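You operate a simulated robot arm through the tools that you are given. There is no shell and no other tool. Be economical: measure what you need, move in short steps, check, and stop when the job is done.

You run a simulated two-armed robot. Do the job below in one go: nothing can be reset, and whatever is moved stays where it is left.

TASK
Hold the measuring scoop on the island top steady with one hand and flip the scoop slider the other way with the other.

Only the result counts: the job must be done as asked and must still hold three seconds after the hand-in. Knocking over, shifting, dropping, spilling or breaking anything else fails it.

THE ROBOT
Two 7-joint arms with two-finger parallel grippers on one trunk, on a base that drives. Base frame: it is fixed to the floor where the robot stands at the start and does not move with it; the origin is under the middle of the robot, x ahead of it, y to its left, z up. Lengths are in m, angles in degrees, forces in N, time in s.
The left shoulder is at the start at [0.07, 0.177, 1.036], the right one opposite. With the tool pointing down near the work surface each hand reaches from about 0.24 to 0.72 m from the robot's upright axis, wherever it stands, measured 20 degrees to its own side. Places, roughly: scoop slider [0.8, 0.1, 0.9]. Payload 3.43 kg a hand.
The tool frame of a hand sits at the grasp point between the pads (the TCP): z along the fingers, y along the line on which they close. The tips reach 0.03 m beyond it. Largest opening 0.094 m; finger width 0.028, thickness 0.01; the body of the gripper, 0.05 by 0.096 m, starts 0.055 m behind the TCP.
Orientation is that of the tool frame in the base frame, as [roll, pitch, yaw] about the fixed x, y, z axes, in that order (R = Rz(yaw) Ry(pitch) Rx(roll)). With the fingers straight down and closing along the base's y, the tool's x points along the base's -x, its y along +y and its z along -z.

THE INTERFACE
- The arms move only by the tool jog_arm. It takes "left_steps", "right_steps" or both (then of equal length, played together; a hand with none holds still); each is one flat list of numbers, 7 for each row, row after row: the shift along the tool's x, y, z in m, then the turn, a rotation vector about the tool's x, y, z in degrees, then the opening, from 0 (shut) to 1 (fully open). In form: [tx, ty, tz, rx, ry, rz, hand, tx, ty, tz, rx, ry, rz, hand, ...]. A call has 1 to 10 rows; each row shifts and turns the commanded pose from where the row before left it, along the tool's axes as they then stand. Rows are played at 5 a second. More than 0.05 m and 8.6 degrees between two rows, or a gripper value outside its range, and nothing of the call is played. A pose out of reach is approached as far as the arm can. The call stops where the force on the tool passes 40 N (or 10 N more than at its start, if that is more) or the arm is blocked; 0.2 s more then pass. Each finger travels about 0.153 m/s and halts on what it meets, pressing with about 33 N; the grip force reading is that of the motor and also rises with nothing between the fingers. The clock runs only during rows and for 0.2 s after the last one: add rows that do not move to give the fingers time. The reply holds the time, the measured pose of the TCP, the force on the tool along the base axes, the opening and the grip force, in the units named above and with some noise, with the torque about the TCP (base axes, N m) and any sound that the robot's microphone picked up, and new pictures: "show" is both (left out), scene, wrist or none (wrist: the cameras of the hands that moved).
- Cameras (640 x 400 px; columns grow to the right, rows downward): "scene" is now at [0.1391, 0.005, 1.3738]; the picture's right is [0.05, -1.00, 0.00], its down [-0.39, -0.02, -0.92] and it looks along [0.92, 0.05, -0.39] (base axes); focal length 287 px, centre (320, 200). "left" rides on the left gripper at [0.076, -0.014, -0.103] in its tool frame; the picture's right is [0.18, 0.98, 0.00], its down [-0.75, 0.14, -0.64] and it looks along [-0.63, 0.12, 0.77] (tool axes); focal length 243 px, centre (320, 200). "right" rides on the right gripper at [0.076, 0.014, -0.102] in its tool frame; the picture's right is [-0.18, 0.98, 0.00], its down [-0.75, -0.14, -0.64] and it looks along [-0.63, -0.12, 0.77] (tool axes); focal length 243 px, centre (320, 200). There is no depth. A picture from a camera that has moved, and an enlarged one, comes with that camera's place and axes in the base frame and with its lens.
- move_column(by): slides the trunk up (or, below 0, down) by that many m; the arms and the scene camera ride with it, the base frame stays. It gives what a move gives, with no picture.
- steer(legs): drives the robot by 1 to 6 legs, each [ahead, turn to the left] in m and degrees, along the robot's own axes; the way and the turn of a leg run together, so that a leg with both is an arc; at most 1.5 m and 180 degrees a leg. The arms and the cameras ride along, it lands a little off, and it stops where it bumps. It gives what a move gives, and a new picture of the scene camera.
- pan_tilt(pan, tilt): turns the head with the scene camera to pan (to the left, within 86 degrees either way) and tilt (down, from -29 to 69), counted from straight ahead of the robot. It gives what a move gives, and a new picture of the scene camera.
- close_up(camera, box): a new picture of the part [left, top, right, bottom] of that camera's present view, enlarged. It takes no simulated time.
- job_done(): hands the job in; it is judged then, once.

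Go step by step. Nothing tells you exact positions but the pictures and the camera data: compare them with the known pose of the tool, close in by small moves and look again before you grip or let go. The budget is 120 turns and 260 pictures, counting those below and the enlarged ones. Unless the task says otherwise, let go and move clear before handing in, and close with one line.

The tools are called as a command line: name --argument value ..., lists and objects as JSON in quotes. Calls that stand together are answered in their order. jog_arm: Moves the arms, as the interface text tells. Its arguments: {"type":"object","properties":{"left_steps":{"type":"array","items":{"type":"number"}},"right_steps":{"type":"array","items":{"type":"number"}},"show":{"type":"string","enum":["both","scene","wrist","none"]}},"required":[]} The other tools are called the same way: move_column (by) slides the trunk up or down; steer (legs) drives the base; pan_tilt (pan, tilt) turns the head that bears the scene camera; close_up (camera, box) takes an enlarged picture of a part of a camera's view; job_done () hands the job in.

At the start:

```text
time: 0.0
left_position: [0.5503, 0.2064, 1.2154]
left_orientation: [180.0, 0.0, -180.0]
left_wrist_force: [1.1, 0.6, 0.1]
left_torque: [-0.02, 0.01, 0.0]
left_grip_width: 0.0938
left_grip_force: 0.1
right_position: [0.5378, -0.2362, 1.2447]
right_orientation: [179.9, 0.0, 180.0]
right_wrist_force: [-0.4, 0.5, 0.4]
right_torque: [0.0, -0.02, -0.01]
right_grip_width: 0.0938
right_grip_force: 0.0
trunk travel left (down, up): [-0.616, 0.224]
robot x, y, heading: [-0.0014, 0.0024, 0.2]
head pan, tilt: [2.9, 23.1]
```

scene: 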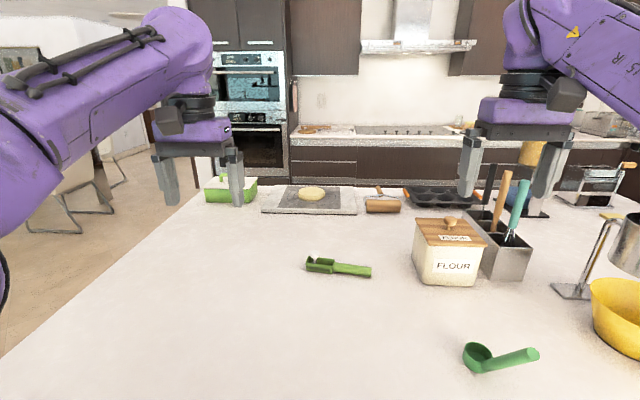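
right: 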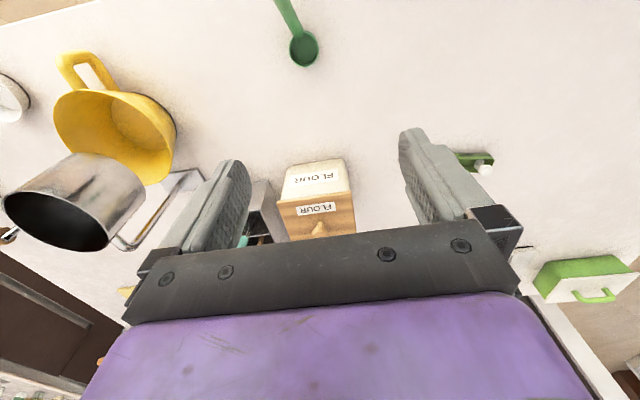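
left: 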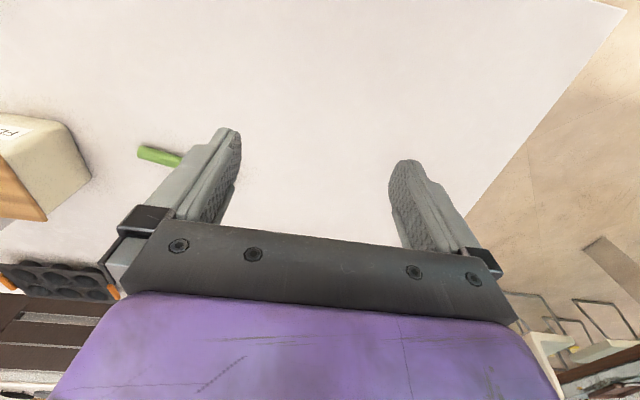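

The scoop with a slider seems to be the light-green one near (340,268) in the scene picture; a plain dark-green scoop is nearer. I zoom in on it first.

close_up --camera "scene" --box '[290, 240, 390, 300]'

close_up --camera "scene" --box '[440, 320, 560, 395]'

```text
6.40 times, centred on (340, 270) of scene
camera zoom: at [0.1391, 0.005, 1.3738], right [0.05, -1.0, 0.0], down [-0.39, -0.02, -0.92], along [0.92, 0.05, -0.39], focal length 1838 px, centre (192, -248)
```

zoom: 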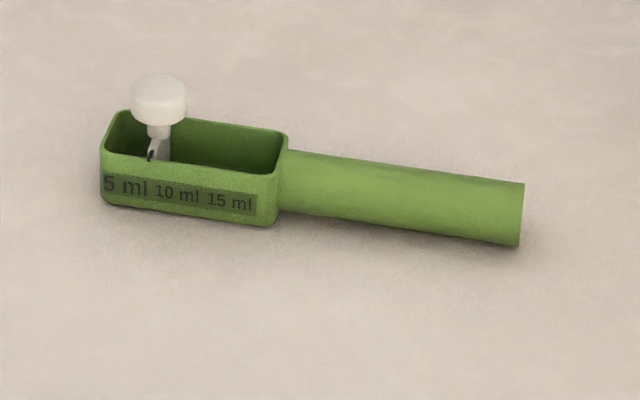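

```text
5.33 times, centred on (500, 358) of scene
camera zoom: at [0.1391, 0.005, 1.3738], right [0.05, -1.0, 0.0], down [-0.39, -0.02, -0.92], along [0.92, 0.05, -0.39], focal length 1532 px, centre (-640, -640)
```

zoom: 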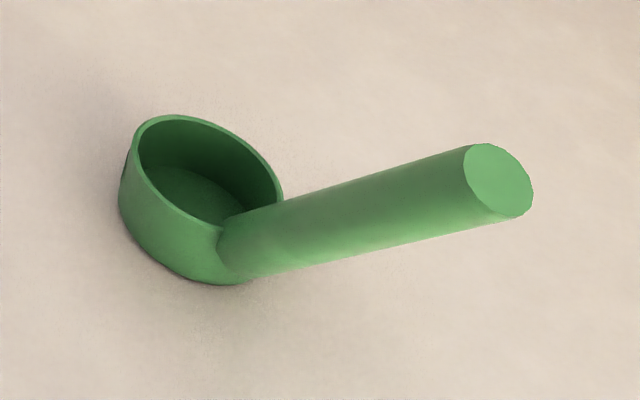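

The target is the light-green scoop: trough roughly from y=0.08 to 0.0 at x≈0.77, handle out to y≈-0.09, and the white knob at the 5 ml (left) end. It is a bit far away, so I look down for the island's edge before driving closer.

pan_tilt --pan 0 --tilt 60

```text
time: 1.0
left_position: [0.549, 0.2041, 1.2154]
left_orientation: [-180.0, 0.0, 179.9]
left_wrist_force: [0.4, 0.3, -0.6]
left_torque: [-0.02, 0.02, 0.02]
left_grip_width: 0.094
left_grip_force: 0.0
right_position: [0.5373, -0.2359, 1.2448]
right_orientation: [180.0, 0.0, 180.0]
right_wrist_force: [0.6, 0.9, 0.2]
right_torque: [-0.01, 0.03, 0.05]
right_grip_width: 0.094
right_grip_force: 0.0
trunk travel left (down, up): [-0.616, 0.224]
robot x, y, heading: [0.0003, -0.0002, -0.0]
head pan, tilt: [0.0, 60.0]
camera scene: at [0.1133, 0.0003, 1.3208], right [0.0, -1.0, 0.0], down [-0.87, 0.0, -0.5], along [0.5, 0.0, -0.87], focal length 287 px, centre (320, 200)
```

scene: 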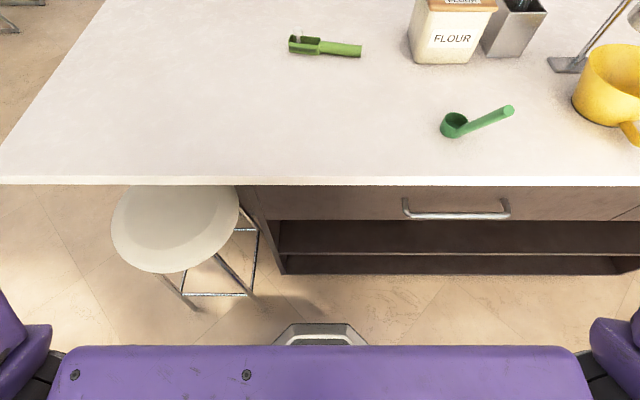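

The island edge is at about x=0.40, and a stool stands under it to the left. I check the space between my base and the stool before moving ahead.

pan_tilt --pan 40 --tilt 69

pan_tilt --pan 0 --tilt 69

```text
time: 2.1
left_position: [0.5492, 0.2049, 1.216]
left_orientation: [179.9, 0.0, -180.0]
left_wrist_force: [0.0, 0.8, -0.4]
left_torque: [0.02, 0.01, -0.02]
left_grip_width: 0.0936
left_grip_force: 0.0
right_position: [0.5386, -0.2358, 1.2456]
right_orientation: [-180.0, 0.1, 180.0]
right_wrist_force: [0.4, -0.9, 0.7]
right_torque: [-0.02, 0.02, -0.03]
right_grip_width: 0.0938
right_grip_force: 0.0
trunk travel left (down, up): [-0.616, 0.224]
robot x, y, heading: [0.0018, 0.0003, -0.2]
head pan, tilt: [40.0, 68.8]
camera scene: at [0.0895, 0.0362, 1.3113], right [0.64, -0.77, 0.0], down [-0.71, -0.6, -0.36], along [0.28, 0.23, -0.93], focal length 287 px, centre (320, 200)
```

scene: 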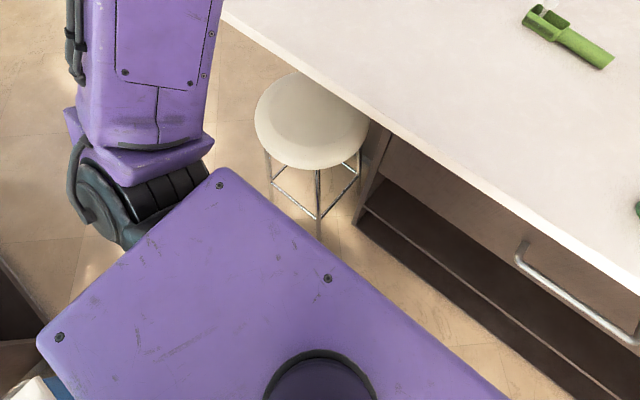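

```text
time: 3.2
left_position: [0.5508, 0.2057, 1.2152]
left_orientation: [180.0, 0.0, -180.0]
left_wrist_force: [0.2, 0.1, -0.3]
left_torque: [0.01, -0.02, 0.0]
left_grip_width: 0.0943
left_grip_force: 0.0
right_position: [0.5377, -0.237, 1.245]
right_orientation: [-180.0, 0.0, -180.0]
right_wrist_force: [0.0, -0.4, -0.6]
right_torque: [0.0, 0.01, -0.03]
right_grip_width: 0.094
right_grip_force: 0.0
trunk travel left (down, up): [-0.616, 0.224]
robot x, y, heading: [-0.0011, -0.0002, -0.1]
head pan, tilt: [0.0, 68.8]
camera scene: at [0.1025, 0.0003, 1.3113], right [0.0, -1.0, 0.0], down [-0.93, 0.0, -0.36], along [0.36, 0.0, -0.93], focal length 287 px, centre (320, 200)
```

scene: 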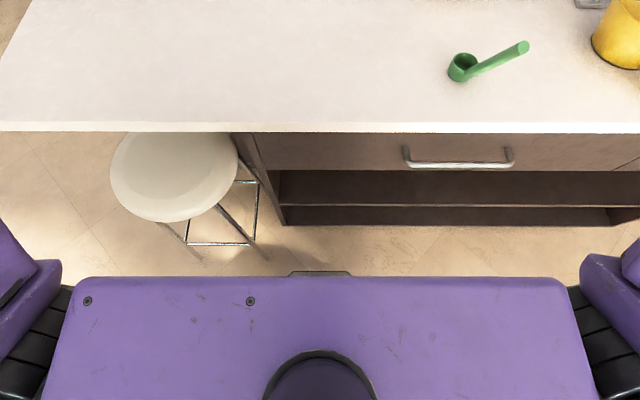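

The torso has room, but the stool foot stands at about (0.33, 0.25). I'll lift the trunk for clearance, back off, then shift right and move closer, so the scoop comes into both arms' reach.

move_column --by 0.15

steer --legs '[[-0.15, 0], [0, -30], [0.26, 0], [0, 30]]'

pan_tilt --pan 10 --tilt 60

```text
time: 4.9
left_position: [0.5505, 0.2058, 1.3655]
left_orientation: [-179.9, -0.1, -179.9]
left_wrist_force: [0.0, -0.2, -0.3]
left_torque: [0.01, -0.02, 0.03]
left_grip_width: 0.0941
left_grip_force: 0.2
right_position: [0.5377, -0.2356, 1.3946]
right_orientation: [-179.9, -0.1, 180.0]
right_wrist_force: [-0.1, 0.6, 0.0]
right_torque: [0.01, 0.03, 0.05]
right_grip_width: 0.0936
right_grip_force: 0.0
trunk travel left (down, up): [-0.766, 0.074]
robot x, y, heading: [-0.0015, -0.0028, -0.0]
head pan, tilt: [0.0, 68.8]
```

```text
time: 10.7
left_position: [0.624, 0.0735, 1.3653]
left_orientation: [-179.9, 0.0, 179.9]
left_wrist_force: [0.6, 0.1, 0.1]
left_torque: [-0.01, 0.02, 0.0]
left_grip_width: 0.094
left_grip_force: 0.1
right_position: [0.611, -0.368, 1.3949]
right_orientation: [180.0, -0.1, -180.0]
right_wrist_force: [-0.8, -0.3, 0.4]
right_torque: [-0.02, 0.01, 0.0]
right_grip_width: 0.094
right_grip_force: 0.1
trunk travel left (down, up): [-0.766, 0.074]
robot x, y, heading: [0.0734, -0.1279, -0.1]
head pan, tilt: [0.0, 68.8]
camera scene: at [0.1761, -0.1309, 1.4613], right [0.0, -1.0, 0.0], down [-0.93, 0.0, -0.36], along [0.36, 0.0, -0.93], focal length 287 px, centre (320, 200)
```

scene: 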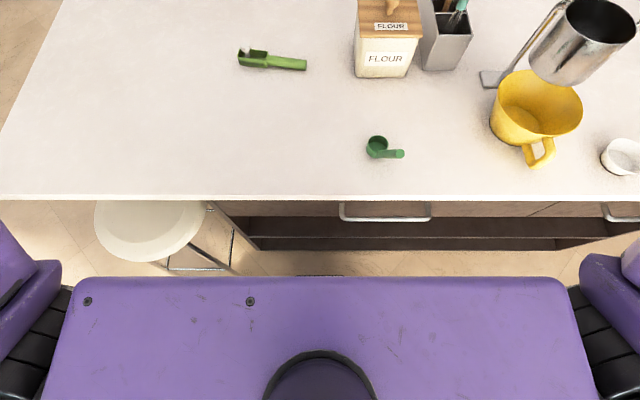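

```text
time: 11.4
left_position: [0.6235, 0.0752, 1.3648]
left_orientation: [-180.0, 0.0, 179.8]
left_wrist_force: [0.1, 0.3, -0.3]
left_torque: [0.0, -0.03, 0.04]
left_grip_width: 0.094
left_grip_force: 0.1
right_position: [0.6095, -0.3654, 1.3936]
right_orientation: [180.0, 0.0, 179.9]
right_wrist_force: [0.8, 0.5, 0.1]
right_torque: [0.04, 0.01, 0.01]
right_grip_width: 0.094
right_grip_force: 0.1
trunk travel left (down, up): [-0.766, 0.074]
robot x, y, heading: [0.0744, -0.1294, 0.0]
head pan, tilt: [10.0, 60.0]
camera scene: at [0.1854, -0.1182, 1.4707], right [0.17, -0.99, 0.0], down [-0.85, -0.15, -0.5], along [0.49, 0.09, -0.87], focal length 287 px, centre (320, 200)
```

scene: 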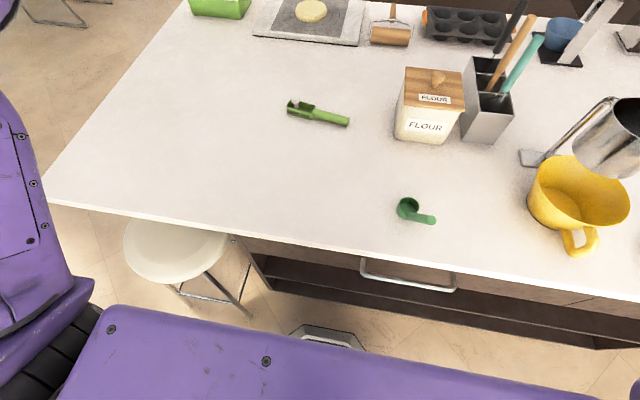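

Clear of the stool. I drive 6 cm ahead, which keeps the base front under the overhang, then aim the camera at the scoop.

steer --legs '[[0.06, 0]]'

move_column --by -0.1

pan_tilt --pan 15 --tilt 43

close_up --camera "scene" --box '[240, 140, 400, 240]'

```text
time: 12.4
left_position: [0.6674, 0.0744, 1.3749]
left_orientation: [-180.0, 1.0, 179.8]
left_wrist_force: [-0.9, 0.1, 2.0]
left_torque: [-0.01, -0.1, -0.01]
left_grip_width: 0.0942
left_grip_force: 0.0
right_position: [0.654, -0.3662, 1.404]
right_orientation: [179.9, 0.9, -179.9]
right_wrist_force: [-1.9, -0.6, 0.9]
right_torque: [-0.01, -0.11, -0.02]
right_grip_width: 0.094
right_grip_force: 0.0
trunk travel left (down, up): [-0.766, 0.074]
robot x, y, heading: [0.1345, -0.1295, -0.2]
head pan, tilt: [10.0, 60.0]
camera scene: at [0.2311, -0.1189, 1.4719], right [0.17, -0.98, 0.0], down [-0.85, -0.15, -0.51], along [0.5, 0.09, -0.86], focal length 287 px, centre (320, 200)
```

scene: 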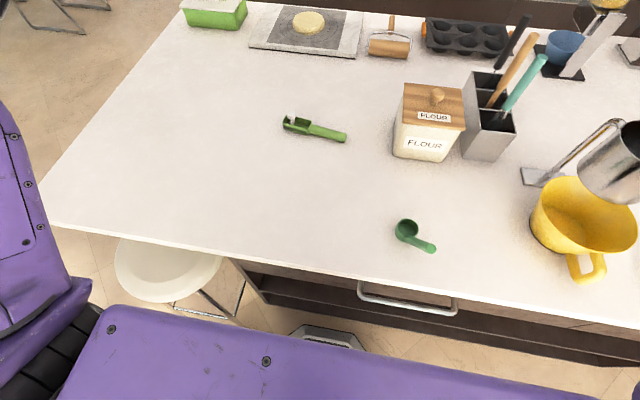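

```text
time: 13.7
left_position: [0.6778, 0.0757, 1.2699]
left_orientation: [-180.0, 0.3, 179.9]
left_wrist_force: [0.3, -0.6, 0.4]
left_torque: [0.01, -0.01, -0.01]
left_grip_width: 0.0939
left_grip_force: 0.1
right_position: [0.6656, -0.3671, 1.298]
right_orientation: [-180.0, 0.4, 180.0]
right_wrist_force: [0.3, -0.1, 0.5]
right_torque: [0.01, -0.03, 0.0]
right_grip_width: 0.0938
right_grip_force: 0.0
trunk travel left (down, up): [-0.666, 0.174]
robot x, y, heading: [0.1316, -0.1315, 0.1]
head pan, tilt: [10.0, 60.0]
```

```text
time: 14.5
left_position: [0.6795, 0.0756, 1.2688]
left_orientation: [-180.0, 0.2, 180.0]
left_wrist_force: [-0.2, -0.3, 0.0]
left_torque: [-0.01, 0.0, 0.0]
left_grip_width: 0.0942
left_grip_force: 0.2
right_position: [0.6668, -0.3673, 1.2983]
right_orientation: [179.9, 0.3, 179.9]
right_wrist_force: [-0.2, 0.4, 0.6]
right_torque: [-0.02, -0.03, 0.01]
right_grip_width: 0.094
right_grip_force: 0.1
trunk travel left (down, up): [-0.666, 0.174]
robot x, y, heading: [0.1292, -0.1286, 0.2]
head pan, tilt: [15.0, 43.0]
camera scene: at [0.2599, -0.1088, 1.393], right [0.26, -0.97, 0.0], down [-0.66, -0.18, -0.73], along [0.71, 0.19, -0.68], focal length 287 px, centre (320, 200)
```

scene: 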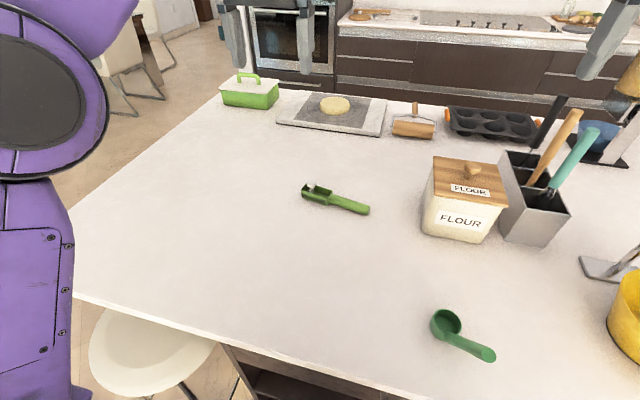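

```text
4.00 times, centred on (320, 190) of scene
camera zoom: at [0.2599, -0.1088, 1.393], right [0.26, -0.97, 0.0], down [-0.66, -0.18, -0.73], along [0.71, 0.19, -0.68], focal length 1149 px, centre (320, 240)
```

zoom: 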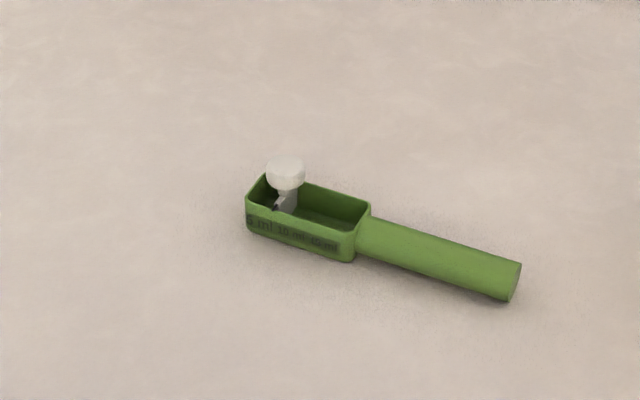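

From this view I place the handle axis from (0.774, 0.00) to (0.759, -0.096), about 8.7° off the y axis, with the knob near (0.785, 0.054, 0.94). I'll turn the right hand so its fingers close across the handle and move the left hand aside.

jog_arm --right_steps '[0, 0, 0, 0, 0, -8.13, 1, 0, 0, 0, 0, 0, -8.13, 1, 0, 0, 0, 0, 0, -8.13, 1, 0, 0, 0, 0, 0, -8.13, 1, 0, 0, 0, 0, 0, -8.13, 1, 0, 0, 0, 0, 0, -8.13, 1, 0, 0, 0, 0, 0, -8.13, 1, 0, 0, 0, 0, 0, -8.13, 1, 0, 0, 0, 0, 0, -8.13, 1, 0, 0, 0, 0, 0, -8.13, 1]' --left_steps '[0, 0.02, 0, 0, 0, 0, 0, 0, 0.02, 0, 0, 0, 0, 0, 0, 0.02, 0, 0, 0, 0, 0, 0, 0.02, 0, 0, 0, 0, 0, 0, 0.02, 0, 0, 0, 0, 0, 0, 0.02, 0, 0, 0, 0, 0, 0, 0, 0, 0, 0, 0, 0, 0, 0, 0, 0, 0, 0, 0, 0, 0, 0, 0, 0, 0, 0, 0, 0, 0, 0, 0, 0, 0]' --show "none"

jog_arm --right_steps '[-0.04, -0.00625, 0, 0, 0, 0, 1, -0.04, -0.00625, 0, 0, 0, 0, 1, -0.04, -0.00625, 0, 0, 0, 0, 1, -0.04, -0.00625, 0, 0, 0, 0, 1, -0.04, -0.00625, 0, 0, 0, 0, 1, -0.04, -0.00625, 0, 0, 0, 0, 1, -0.04, -0.00625, 0, 0, 0, 0, 1, -0.04, -0.00625, 0, 0, 0, 0, 1, 0, 0, 0.04, 0, 0, 0, 1, 0, 0, 0.04, 0, 0, 0, 1]'

```text
time: 16.7
left_position: [0.6795, 0.1962, 1.2685]
left_orientation: [-180.0, 0.3, 179.9]
left_wrist_force: [-0.4, -0.1, 0.3]
left_torque: [0.0, -0.01, -0.01]
left_grip_width: 0.0
left_grip_force: 33.3
right_position: [0.6667, -0.3663, 1.2984]
right_orientation: [-179.7, 0.1, -98.5]
right_wrist_force: [0.6, 0.9, 0.5]
right_torque: [-0.01, -0.01, -0.02]
right_grip_width: 0.0938
right_grip_force: 0.0
trunk travel left (down, up): [-0.666, 0.174]
robot x, y, heading: [0.1347, -0.1318, 0.0]
head pan, tilt: [15.0, 43.0]
```

```text
time: 18.9
left_position: [0.6806, 0.1964, 1.268]
left_orientation: [-180.0, 0.2, 179.9]
left_wrist_force: [1.2, -0.3, -1.7]
left_torque: [-0.01, 0.01, 0.02]
left_grip_width: 0.0
left_grip_force: 32.7
right_position: [0.6758, -0.1521, 1.1644]
right_orientation: [-179.8, 0.2, -98.8]
right_wrist_force: [0.8, 0.4, -0.1]
right_torque: [0.0, 0.02, -0.02]
right_grip_width: 0.0939
right_grip_force: 0.2
right hand out of reach, approached as far as the arm can: row 2, 3, 4, 5, 6, 7, 8
trunk travel left (down, up): [-0.666, 0.174]
robot x, y, heading: [0.133, -0.1314, -0.1]
head pan, tilt: [15.0, 43.0]
camera scene: at [0.2613, -0.109, 1.3929], right [0.26, -0.97, 0.0], down [-0.66, -0.18, -0.73], along [0.71, 0.19, -0.68], focal length 287 px, centre (320, 200)
camera right: at [0.6516, -0.2254, 1.2656], right [-0.94, 0.33, 0.0], down [0.25, 0.72, 0.65], along [0.22, 0.61, -0.76], focal length 243 px, centre (320, 200)
```

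scene: 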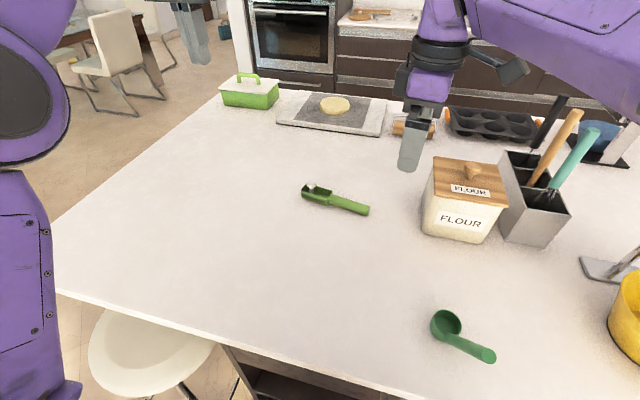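
right: 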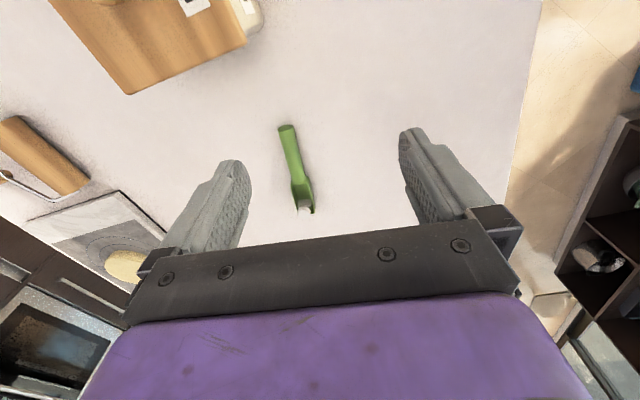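

The reach limit bit at that height; lower down it should do better. I move toward the handle while descending and check.

jog_arm --right_steps '[-0.021, -0.015, 0.02, 0, 0, 0, 1, -0.021, -0.015, 0.02, 0, 0, 0, 1, -0.021, -0.015, 0.02, 0, 0, 0, 1, -0.021, -0.015, 0.02, 0, 0, 0, 1, -0.022, -0.014, 0.02, 0, 0, 0, 1, 0, 0, 0, 0, 0, 0, 1]'

```text
time: 20.3
left_position: [0.6796, 0.1976, 1.2692]
left_orientation: [-180.0, 0.3, 179.9]
left_wrist_force: [-0.2, 0.4, 1.1]
left_torque: [0.0, 0.01, -0.03]
left_grip_width: 0.0003
left_grip_force: 32.8
right_position: [0.722, -0.0792, 1.0869]
right_orientation: [-179.7, 0.1, -98.6]
right_wrist_force: [-0.3, 0.7, 1.0]
right_torque: [0.01, 0.02, 0.0]
right_grip_width: 0.0941
right_grip_force: 0.1
right hand out of reach, approached as far as the arm can: row 3, 4, 5
trunk travel left (down, up): [-0.666, 0.174]
robot x, y, heading: [0.1337, -0.1323, -0.2]
head pan, tilt: [15.0, 43.0]
camera scene: at [0.2595, -0.1083, 1.3931], right [0.26, -0.97, 0.0], down [-0.66, -0.18, -0.73], along [0.71, 0.19, -0.68], focal length 287 px, centre (320, 200)
camera right: at [0.6963, -0.1527, 1.1887], right [-0.94, 0.33, 0.0], down [0.25, 0.72, 0.64], along [0.22, 0.61, -0.77], focal length 243 px, centre (320, 200)
```

scene: 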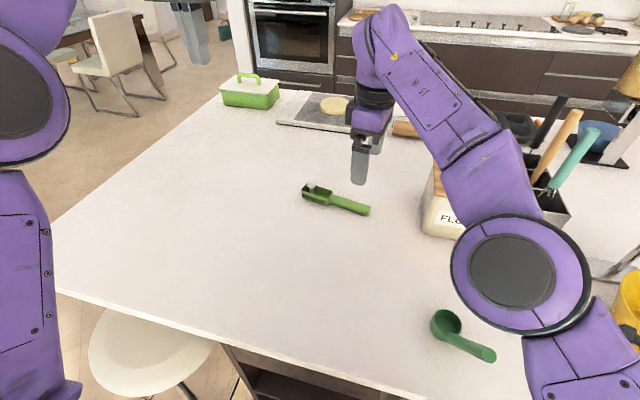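
right: 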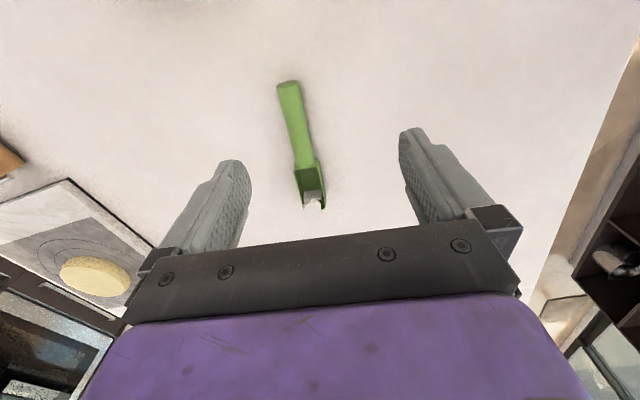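

The right arm is at its limit. I drive another 4 cm ahead (the torso is at about 0.26, well short of the edge), with the hand still well above everything.

steer --legs '[[0.04, 0]]'

jog_arm --right_steps '[0, 0, 0, 0, 0, 0, 1]'

```text
time: 21.2
left_position: [0.7127, 0.1949, 1.269]
left_orientation: [180.0, 0.3, -180.0]
left_wrist_force: [-0.1, -0.1, 0.0]
left_torque: [0.01, 0.02, -0.03]
left_grip_width: 0.0002
left_grip_force: 32.8
right_position: [0.7559, -0.0797, 1.0867]
right_orientation: [-179.7, 0.2, -98.7]
right_wrist_force: [0.2, -0.5, -0.3]
right_torque: [0.03, 0.02, -0.01]
right_grip_width: 0.0942
right_grip_force: 0.1
trunk travel left (down, up): [-0.666, 0.174]
robot x, y, heading: [0.1655, -0.1257, -0.1]
head pan, tilt: [15.0, 43.0]
camera scene: at [0.2926, -0.1089, 1.3931], right [0.26, -0.97, 0.0], down [-0.66, -0.18, -0.73], along [0.71, 0.19, -0.68], focal length 287 px, centre (320, 200)
```

scene: 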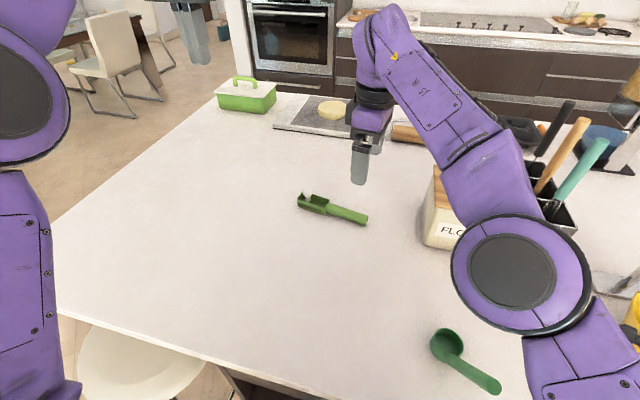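

```text
time: 21.6
left_position: [0.7078, 0.1955, 1.2708]
left_orientation: [179.9, 0.5, 179.9]
left_wrist_force: [-1.8, -0.8, 0.3]
left_torque: [-0.03, -0.04, 0.01]
left_grip_width: 0.0001
left_grip_force: 33.1
right_position: [0.7513, -0.0798, 1.0892]
right_orientation: [-179.5, 0.2, -98.7]
right_wrist_force: [0.6, -0.1, 0.6]
right_torque: [0.04, 0.0, -0.01]
right_grip_width: 0.0942
right_grip_force: 0.1
trunk travel left (down, up): [-0.666, 0.174]
robot x, y, heading: [0.1647, -0.1328, -0.2]
head pan, tilt: [15.0, 43.0]
camera scene: at [0.2887, -0.1086, 1.3935], right [0.26, -0.97, 0.0], down [-0.66, -0.18, -0.73], along [0.71, 0.19, -0.68], focal length 287 px, centre (320, 200)
camera right: at [0.7261, -0.1528, 1.1905], right [-0.94, 0.33, -0.01], down [0.25, 0.72, 0.65], along [0.22, 0.61, -0.76], focal length 243 px, centre (320, 200)
```

scene: 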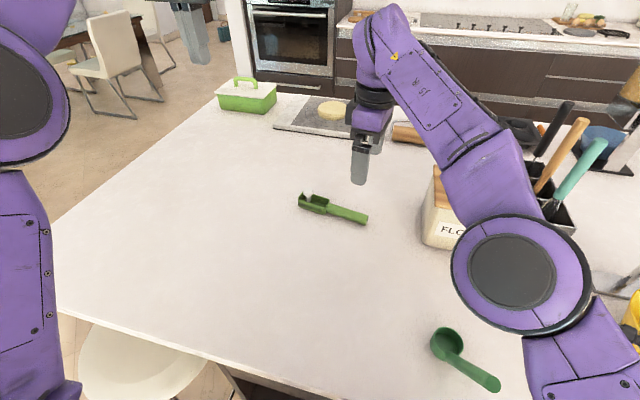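
right: 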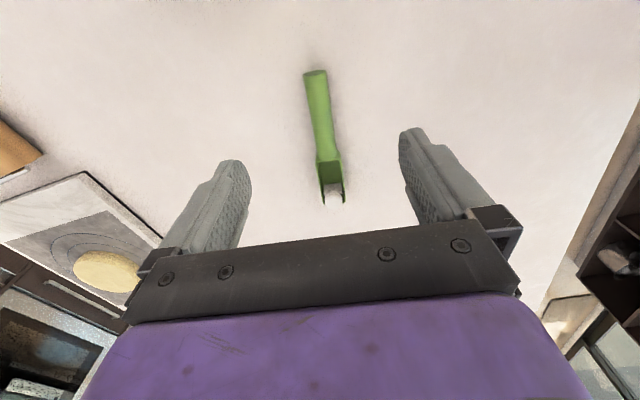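

Handle axis from the wrist camera agrees: (0.754, -0.095) to (0.772, -0.009). I centre the right hand over it at y≈-0.058 and come down partway.

jog_arm --right_steps '[-0.012, -0.0043, 0, 0, 0, 0, 1, -0.0116, -0.0043, 0.01, 0, 0, 0, 1, 0, 0, 0.02, 0, 0, 0, 1, 0, 0, 0.02, 0, 0, 0, 1, 0, 0, 0.02, 0, 0, 0, 1, 0, 0, 0.02, 0, 0, 0, 1, 0, 0, 0, 0, 0, 0, 1]'

```text
time: 23.2
left_position: [0.7122, 0.196, 1.2689]
left_orientation: [-179.9, 0.3, -180.0]
left_wrist_force: [-0.9, 0.3, -0.4]
left_torque: [0.0, -0.05, -0.06]
left_grip_width: 0.0
left_grip_force: 33.4
right_position: [0.7556, -0.0755, 1.0007]
right_orientation: [-179.7, 0.1, -98.7]
right_wrist_force: [0.0, 0.8, 0.3]
right_torque: [-0.02, -0.01, -0.06]
right_grip_width: 0.0941
right_grip_force: 0.0
right hand out of reach, approached as far as the arm can: row 1, 2
trunk travel left (down, up): [-0.666, 0.174]
robot x, y, heading: [0.1624, -0.1306, 0.2]
head pan, tilt: [15.0, 43.0]
camera scene: at [0.2918, -0.1081, 1.3931], right [0.26, -0.97, 0.0], down [-0.66, -0.18, -0.73], along [0.71, 0.19, -0.68], focal length 287 px, centre (320, 200)
camera right: at [0.7294, -0.149, 1.1027], right [-0.94, 0.33, -0.01], down [0.25, 0.72, 0.64], along [0.22, 0.61, -0.77], focal length 243 px, centre (320, 200)
```

scene: 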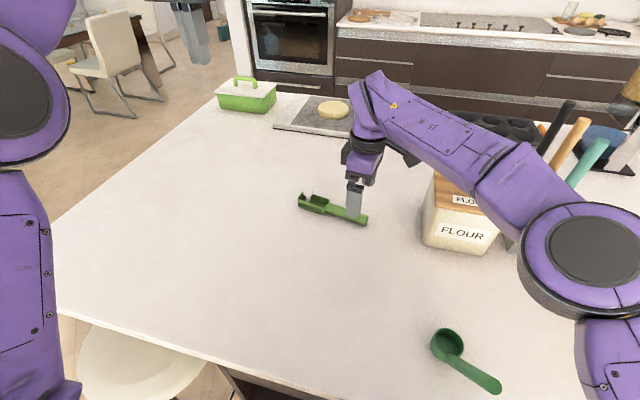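
right: 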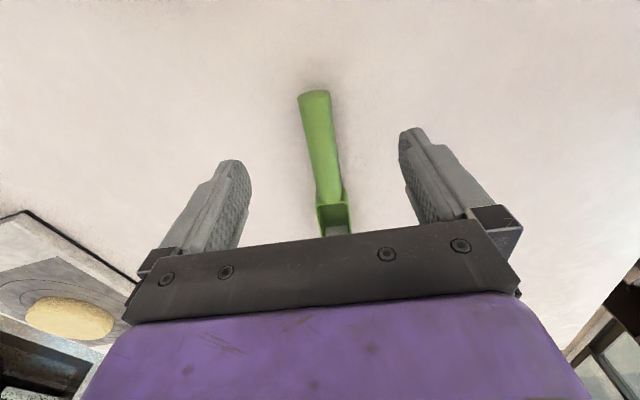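

The right forearm passes close to the flour canister's lid (top around z≈1.09). I raise the trunk so the forearm slopes down from above, then lower the hand again.

move_column --by 0.15

jog_arm --right_steps '[-0.003, -0.001, 0.03, 0, 0, 0, 1, -0.003, -0.001, 0.03, 0, 0, 0, 1, -0.003, -0.001, 0.03, 0, 0, 0, 1, -0.003, -0.001, 0.03, 0, 0, 0, 1, -0.003, -0.001, 0.03, 0, 0, 0, 1, -0.002, 0, 0, 0, 0, 0, 1]'

pan_tilt --pan 0 --tilt 50

```text
time: 25.0
left_position: [0.7119, 0.1965, 1.4196]
left_orientation: [180.0, 0.4, 180.0]
left_wrist_force: [0.1, -1.4, 0.1]
left_torque: [0.03, 0.01, 0.01]
left_grip_width: 0.0
left_grip_force: 33.1
right_position: [0.7557, -0.0764, 1.1503]
right_orientation: [-179.6, 0.1, -98.8]
right_wrist_force: [0.7, 0.6, -0.5]
right_torque: [0.0, -0.01, 0.02]
right_grip_width: 0.094
right_grip_force: 0.0
trunk travel left (down, up): [-0.816, 0.024]
robot x, y, heading: [0.162, -0.1299, -0.1]
head pan, tilt: [15.0, 43.0]
```

```text
time: 26.4
left_position: [0.7124, 0.1959, 1.419]
left_orientation: [180.0, 0.4, 180.0]
left_wrist_force: [-0.1, -0.1, -0.1]
left_torque: [0.0, 0.01, 0.01]
left_grip_width: 0.0
left_grip_force: 33.1
right_position: [0.7636, -0.0601, 1.0011]
right_orientation: [-179.6, 0.2, -98.7]
right_wrist_force: [0.1, 0.1, 0.5]
right_torque: [0.02, -0.03, -0.02]
right_grip_width: 0.0942
right_grip_force: 0.0
trunk travel left (down, up): [-0.816, 0.024]
robot x, y, heading: [0.1653, -0.1296, -0.4]
head pan, tilt: [15.0, 43.0]
camera scene: at [0.2918, -0.1083, 1.5431], right [0.26, -0.97, 0.0], down [-0.66, -0.18, -0.73], along [0.71, 0.19, -0.68], focal length 287 px, centre (320, 200)
camera right: at [0.7375, -0.133, 1.1028], right [-0.94, 0.33, -0.01], down [0.25, 0.72, 0.64], along [0.22, 0.61, -0.76], focal length 243 px, centre (320, 200)
```

scene: 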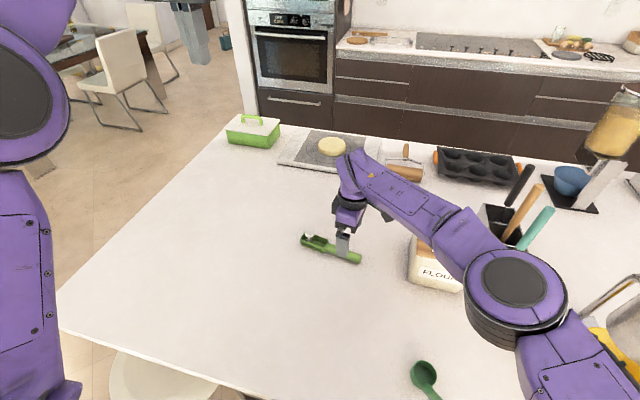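
right: 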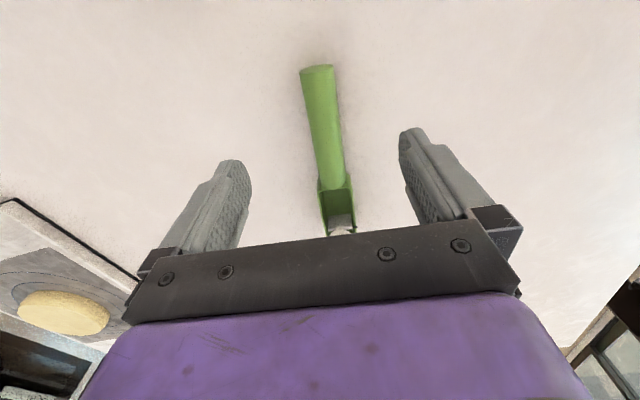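

```text
time: 27.1
left_position: [0.7118, 0.1966, 1.4191]
left_orientation: [-180.0, 0.3, -180.0]
left_wrist_force: [-0.5, -0.2, -0.5]
left_torque: [-0.04, 0.03, 0.01]
left_grip_width: 0.0
left_grip_force: 33.2
right_position: [0.7632, -0.0601, 1.0016]
right_orientation: [-179.7, 0.0, -98.6]
right_wrist_force: [0.0, -0.7, -0.5]
right_torque: [-0.02, -0.02, -0.01]
right_grip_width: 0.0941
right_grip_force: 0.1
trunk travel left (down, up): [-0.816, 0.024]
robot x, y, heading: [0.1636, -0.1278, -0.2]
head pan, tilt: [0.0, 50.0]
camera scene: at [0.2892, -0.1298, 1.5333], right [0.0, -1.0, 0.0], down [-0.77, 0.0, -0.64], along [0.64, 0.0, -0.77], focal length 287 px, centre (320, 200)
```

scene: 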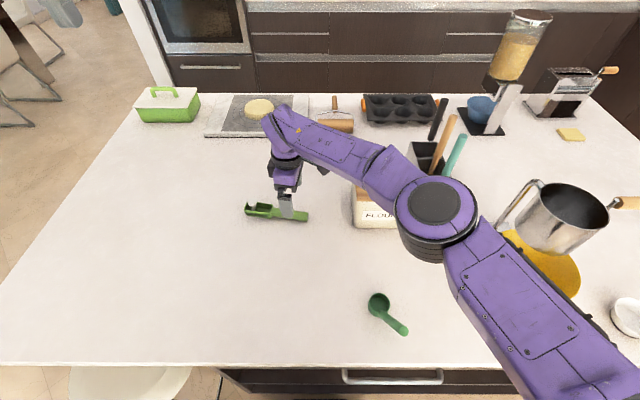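

The hand is now centred over the handle (0.762, -0.058), with about 2° of yaw left to correct. I descend to z≈0.932 with the fingers straddling it.

jog_arm --right_steps '[0, 0, 0.02, 0, 0, 2, 1, 0, 0, 0.02, 0, 0, 0, 1, 0, 0, 0.015, 0, 0, 0, 1, 0, 0, 0.013, 0, 0, 0, 1, 0, 0, 0, 0, 0, 0, 1]'

close_up --camera "scene" --box '[220, 160, 348, 240]'

```text
time: 28.3
left_position: [0.7129, 0.1961, 1.419]
left_orientation: [180.0, 0.2, -179.9]
left_wrist_force: [0.6, 0.1, 0.2]
left_torque: [0.01, 0.02, -0.01]
left_grip_width: 0.0
left_grip_force: 32.6
right_position: [0.7631, -0.0595, 0.9322]
right_orientation: [-179.7, 0.1, -100.8]
right_wrist_force: [-0.1, -0.3, -0.1]
right_torque: [-0.03, -0.01, 0.01]
right_grip_width: 0.0939
right_grip_force: 0.1
trunk travel left (down, up): [-0.816, 0.024]
robot x, y, heading: [0.1666, -0.1292, -0.2]
head pan, tilt: [0.0, 50.0]
camera scene: at [0.2892, -0.1299, 1.5333], right [0.0, -1.0, 0.0], down [-0.77, 0.0, -0.64], along [0.64, 0.0, -0.77], focal length 287 px, centre (320, 200)
camera right: at [0.7354, -0.1316, 1.0341], right [-0.93, 0.36, 0.0], down [0.27, 0.71, 0.64], along [0.24, 0.6, -0.76], focal length 243 px, centre (320, 200)
```

scene: 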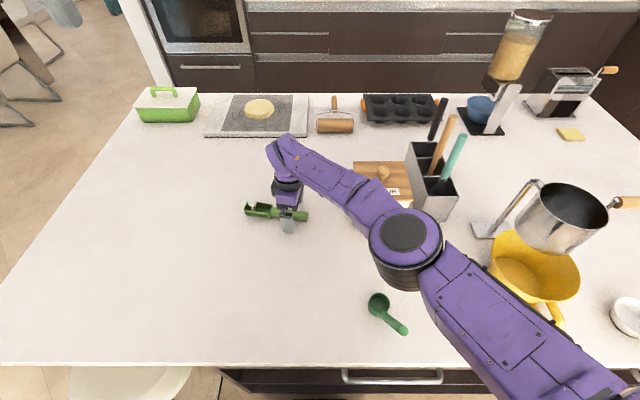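
right: 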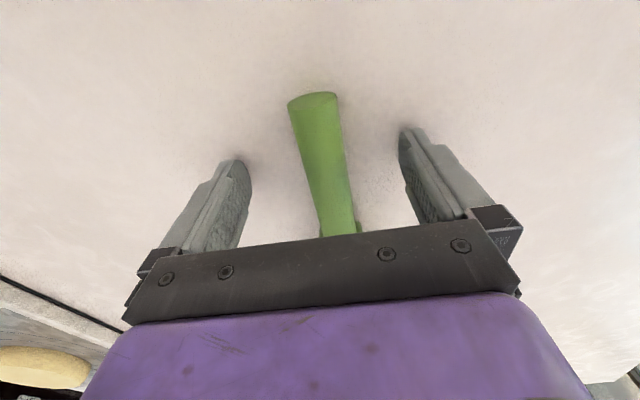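

```text
5.00 times, centred on (284, 200) of scene
camera zoom: at [0.2892, -0.1299, 1.5333], right [0.0, -1.0, 0.0], down [-0.77, 0.0, -0.64], along [0.64, 0.0, -0.77], focal length 1436 px, centre (500, 200)
```

zoom: 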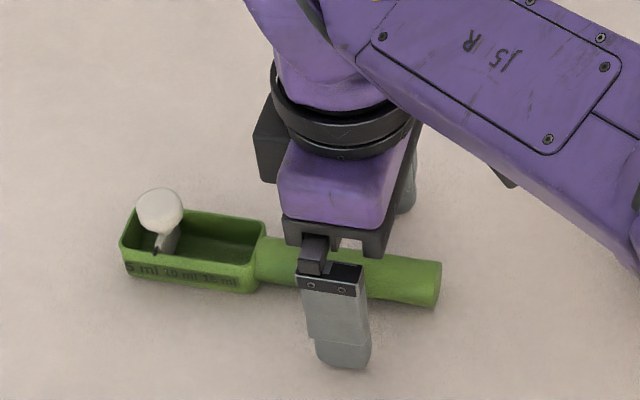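

The fingers straddle the handle. I close the right hand.

jog_arm --right_steps '[0, 0, 0, 0, 0, 0, 0.5, 0, 0, 0, 0, 0, 0, 0.3, 0, 0, 0, 0, 0, 0, 0.1, 0, 0, 0, 0, 0, 0, 0, 0, 0, 0, 0, 0, 0, 0]'

close_up --camera "scene" --box '[220, 160, 348, 240]'

```text
time: 29.5
left_position: [0.7116, 0.1958, 1.4192]
left_orientation: [-180.0, 0.2, -180.0]
left_wrist_force: [-0.6, 0.4, 0.2]
left_torque: [-0.01, -0.01, 0.0]
left_grip_width: 0.0001
left_grip_force: 33.3
right_position: [0.7637, -0.0601, 0.9331]
right_orientation: [-179.7, 0.2, -100.7]
right_wrist_force: [-0.4, -0.4, -0.9]
right_torque: [-0.01, -0.03, -0.02]
right_grip_width: 0.0238
right_grip_force: 32.6
trunk travel left (down, up): [-0.816, 0.024]
robot x, y, heading: [0.1689, -0.1306, -0.1]
head pan, tilt: [0.0, 50.0]
camera scene: at [0.2894, -0.1298, 1.5333], right [0.0, -1.0, 0.0], down [-0.77, 0.0, -0.64], along [0.64, 0.0, -0.77], focal length 287 px, centre (320, 200)
camera right: at [0.7356, -0.1317, 1.0343], right [-0.93, 0.36, 0.0], down [0.27, 0.71, 0.64], along [0.24, 0.6, -0.76], focal length 243 px, centre (320, 200)
```

scene: 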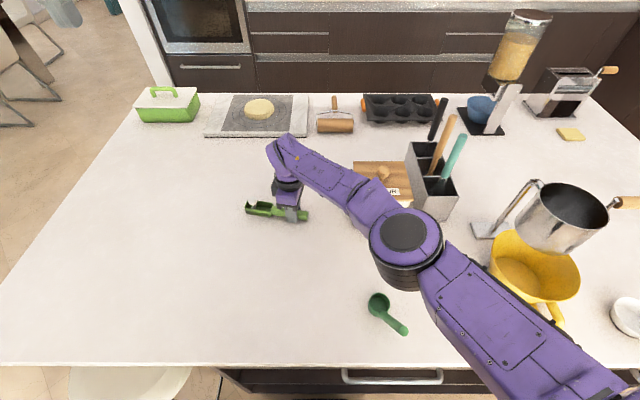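
right: 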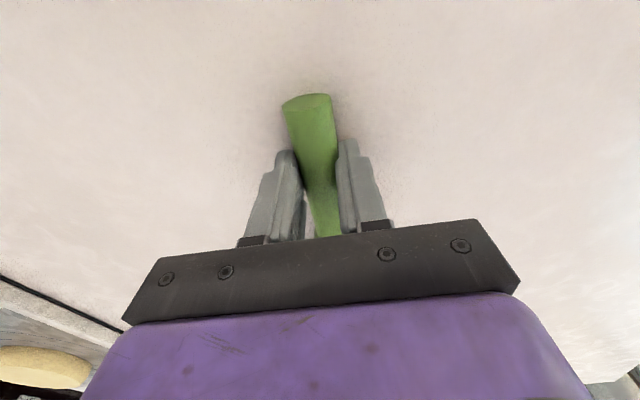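

```text
5.00 times, centred on (284, 200) of scene
camera zoom: at [0.2894, -0.1298, 1.5333], right [0.0, -1.0, 0.0], down [-0.77, 0.0, -0.64], along [0.64, 0.0, -0.77], focal length 1436 px, centre (500, 200)
```

zoom: 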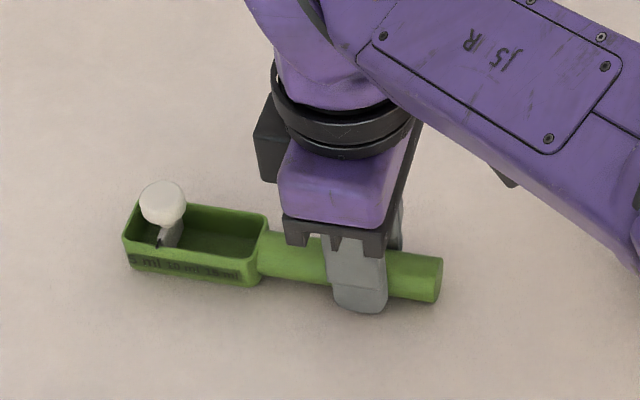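

The handle is gripped (width 0.0238) and the scoop barely moved. The knob is at about (0.781, 0.051, 0.94). I bring the left hand, shut, down on the far side of the knob (+y), tilted so its body leans away from the right hand.

jog_arm --left_steps '[0, 0, 0.045, 0, 0, 0, 0, 0, 0, 0.045, 0, 0, 0, 0, 0, 0, 0.045, 0, 0, 0, 0, 0, 0, 0.045, 0, 0, 0, 0, 0, 0, 0.045, 0, 0, 0, 0, 0, 0, 0.045, 0, 0, 0, 0, 0, 0, 0.045, 0, 0, 0, 0, -0.024, -0.01, 0, 6.67, 0, 0, 0, -0.024, -0.01, 0, 6.67, 0, 0, 0, -0.023, -0.01, 0, 6.67, 0, 0, 0]'

```text
time: 31.7
left_position: [0.7852, 0.1664, 1.1077]
left_orientation: [-160.0, 0.4, -180.0]
left_wrist_force: [0.3, -0.7, 0.3]
left_torque: [-0.01, 0.02, 0.0]
left_grip_width: 0.0
left_grip_force: 33.3
right_position: [0.763, -0.0581, 0.933]
right_orientation: [-179.7, 0.1, -100.6]
right_wrist_force: [-0.1, -0.2, -0.6]
right_torque: [0.0, 0.0, -0.01]
right_grip_width: 0.0236
right_grip_force: 33.0
trunk travel left (down, up): [-0.816, 0.024]
robot x, y, heading: [0.1662, -0.1316, -0.2]
head pan, tilt: [0.0, 50.0]
camera scene: at [0.29, -0.1294, 1.5333], right [0.0, -1.0, 0.0], down [-0.77, 0.0, -0.64], along [0.64, 0.0, -0.77], focal length 287 px, centre (320, 200)
camera left: at [0.7084, 0.189, 1.2063], right [-0.18, 0.92, -0.34], down [0.75, 0.35, 0.56], along [0.64, -0.15, -0.76], focal length 243 px, centre (320, 200)
```

scene: 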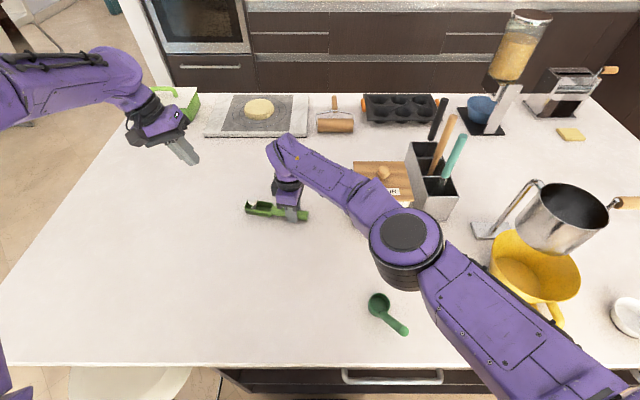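
left: 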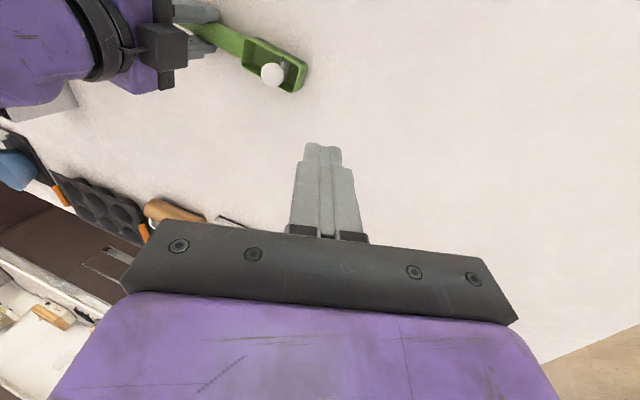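

Left hand is well placed and the arms don't conflict. I turn it 10.8° to push along the scoop's axis and descend most of the way.

jog_arm --left_steps '[0, 0, 0, 0, 1.85, 5.07, 0, 0, 0, 0, 0, 1.85, 5.07, 0, -0.006, -0.0045, 0.03, 0, 0, 0, 0, -0.006, -0.0045, 0.03, 0, 0, 0, 0, -0.0056, -0.0043, 0.03, 0, 0, 0, 0, 0, 0, 0.026, 0, 0, 0, 0, 0, 0, 0, 0, 0, 0, 0]'

close_up --camera "scene" --box '[200, 160, 328, 240]'

```text
time: 33.3
left_position: [0.792, 0.1124, 1.0016]
left_orientation: [-160.0, 0.2, 169.2]
left_wrist_force: [-0.4, -0.1, 0.3]
left_torque: [0.0, -0.01, -0.01]
left_grip_width: 0.0
left_grip_force: 33.5
right_position: [0.7639, -0.0592, 0.9334]
right_orientation: [-179.7, 0.1, -100.7]
right_wrist_force: [-0.4, 0.2, 0.6]
right_torque: [-0.04, 0.0, -0.01]
right_grip_width: 0.0236
right_grip_force: 32.9
trunk travel left (down, up): [-0.816, 0.024]
robot x, y, heading: [0.1639, -0.1328, -0.0]
head pan, tilt: [0.0, 50.0]
camera scene: at [0.2892, -0.1297, 1.5333], right [0.0, -1.0, 0.0], down [-0.77, 0.0, -0.64], along [0.64, 0.0, -0.77], focal length 287 px, centre (320, 200)
camera left: at [0.7215, 0.1488, 1.1019], right [-0.01, 0.94, -0.34], down [0.8, 0.2, 0.56], along [0.6, -0.27, -0.76], focal length 243 px, centre (320, 200)
```

scene: 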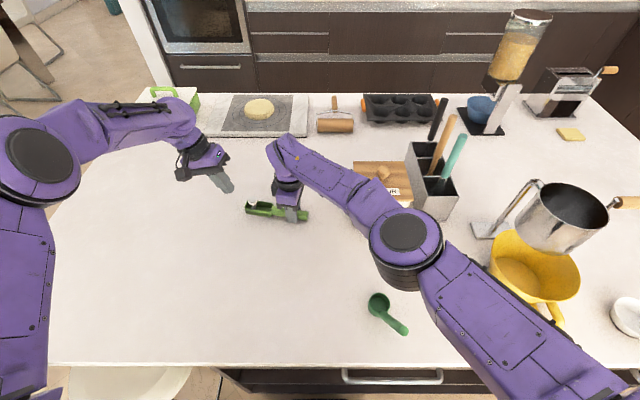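
left: 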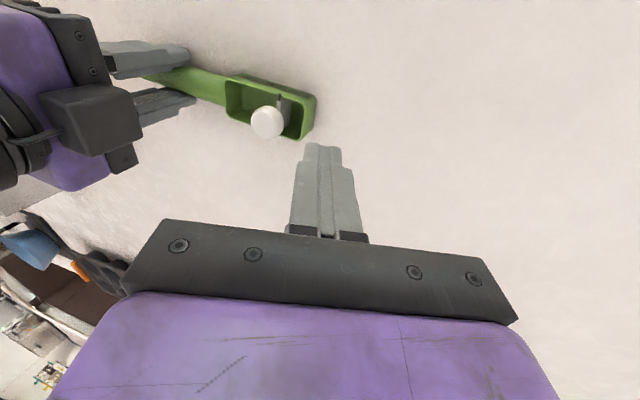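

```text
5.00 times, centred on (264, 200) of scene
camera zoom: at [0.2892, -0.1297, 1.5333], right [0.0, -1.0, 0.0], down [-0.77, 0.0, -0.64], along [0.64, 0.0, -0.77], focal length 1436 px, centre (600, 200)
```

zoom: 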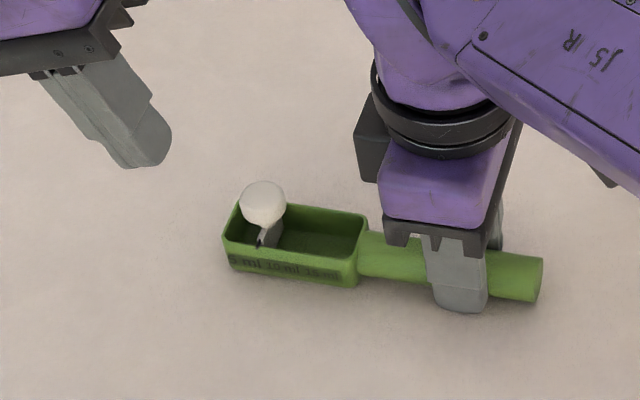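

Triangulating the two cameras puts the knob at (0.783, 0.052, 0.941). I advance the left hand along its fingers by 39 mm, so the tips are level with the knob, just beyond its outer side.

jog_arm --left_steps '[0, 0, 0.02, 0, 0, 0, 0, 0, 0, 0.019, 0, 0, 0, 0, 0, 0, 0, 0, 0, 0, 0]'

close_up --camera "scene" --box '[200, 160, 328, 240]'

close_up --camera "left" --box '[200, 60, 392, 180]'

```text
time: 34.1
left_position: [0.7912, 0.0997, 0.9668]
left_orientation: [-160.0, 0.3, 169.3]
left_wrist_force: [0.3, -0.5, 0.3]
left_torque: [0.02, -0.02, -0.02]
left_grip_width: 0.0
left_grip_force: 32.8
right_position: [0.7633, -0.0606, 0.9331]
right_orientation: [-179.7, 0.1, -100.7]
right_wrist_force: [0.7, 0.2, -0.3]
right_torque: [-0.03, 0.03, 0.02]
right_grip_width: 0.0237
right_grip_force: 32.8
trunk travel left (down, up): [-0.816, 0.024]
robot x, y, heading: [0.1648, -0.1301, 0.3]
head pan, tilt: [0.0, 50.0]
camera scene: at [0.2893, -0.1298, 1.5333], right [0.0, -1.0, 0.0], down [-0.77, 0.0, -0.64], along [0.64, 0.0, -0.77], focal length 287 px, centre (320, 200)
camera left: at [0.7194, 0.1354, 1.0658], right [-0.01, 0.94, -0.34], down [0.8, 0.2, 0.56], along [0.6, -0.27, -0.76], focal length 243 px, centre (320, 200)
```

scene: 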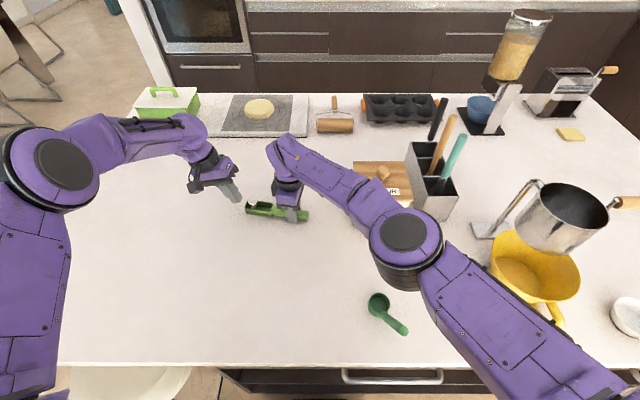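
left: 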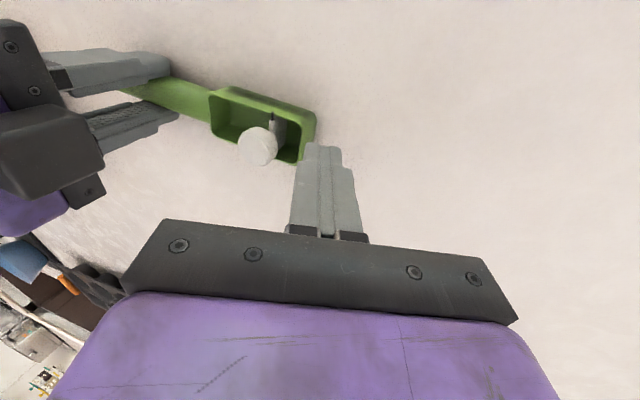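

```text
5.00 times, centred on (264, 200) of scene
camera zoom: at [0.2893, -0.1298, 1.5333], right [0.0, -1.0, 0.0], down [-0.77, 0.0, -0.64], along [0.64, 0.0, -0.77], focal length 1436 px, centre (600, 200)
```

zoom: 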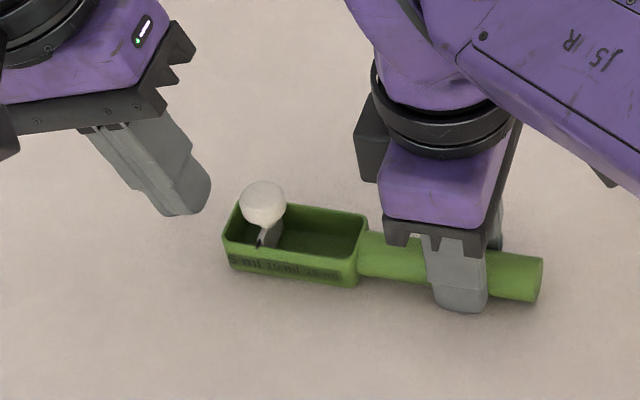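

```text
3.33 times, centred on (296, 120) of left
camera zoom: at [0.7194, 0.1354, 1.0658], right [-0.01, 0.94, -0.34], down [0.8, 0.2, 0.56], along [0.6, -0.27, -0.76], focal length 809 px, centre (400, 467)
```

zoom: 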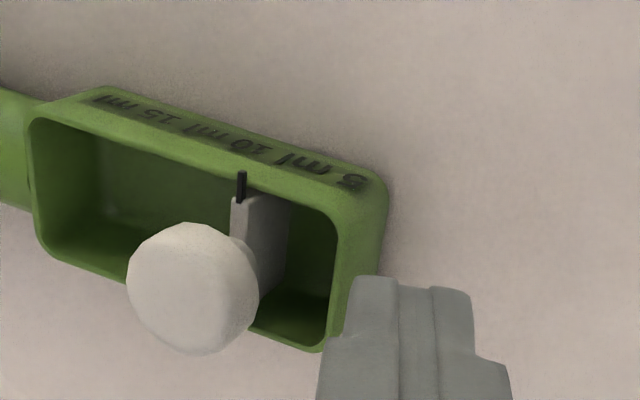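

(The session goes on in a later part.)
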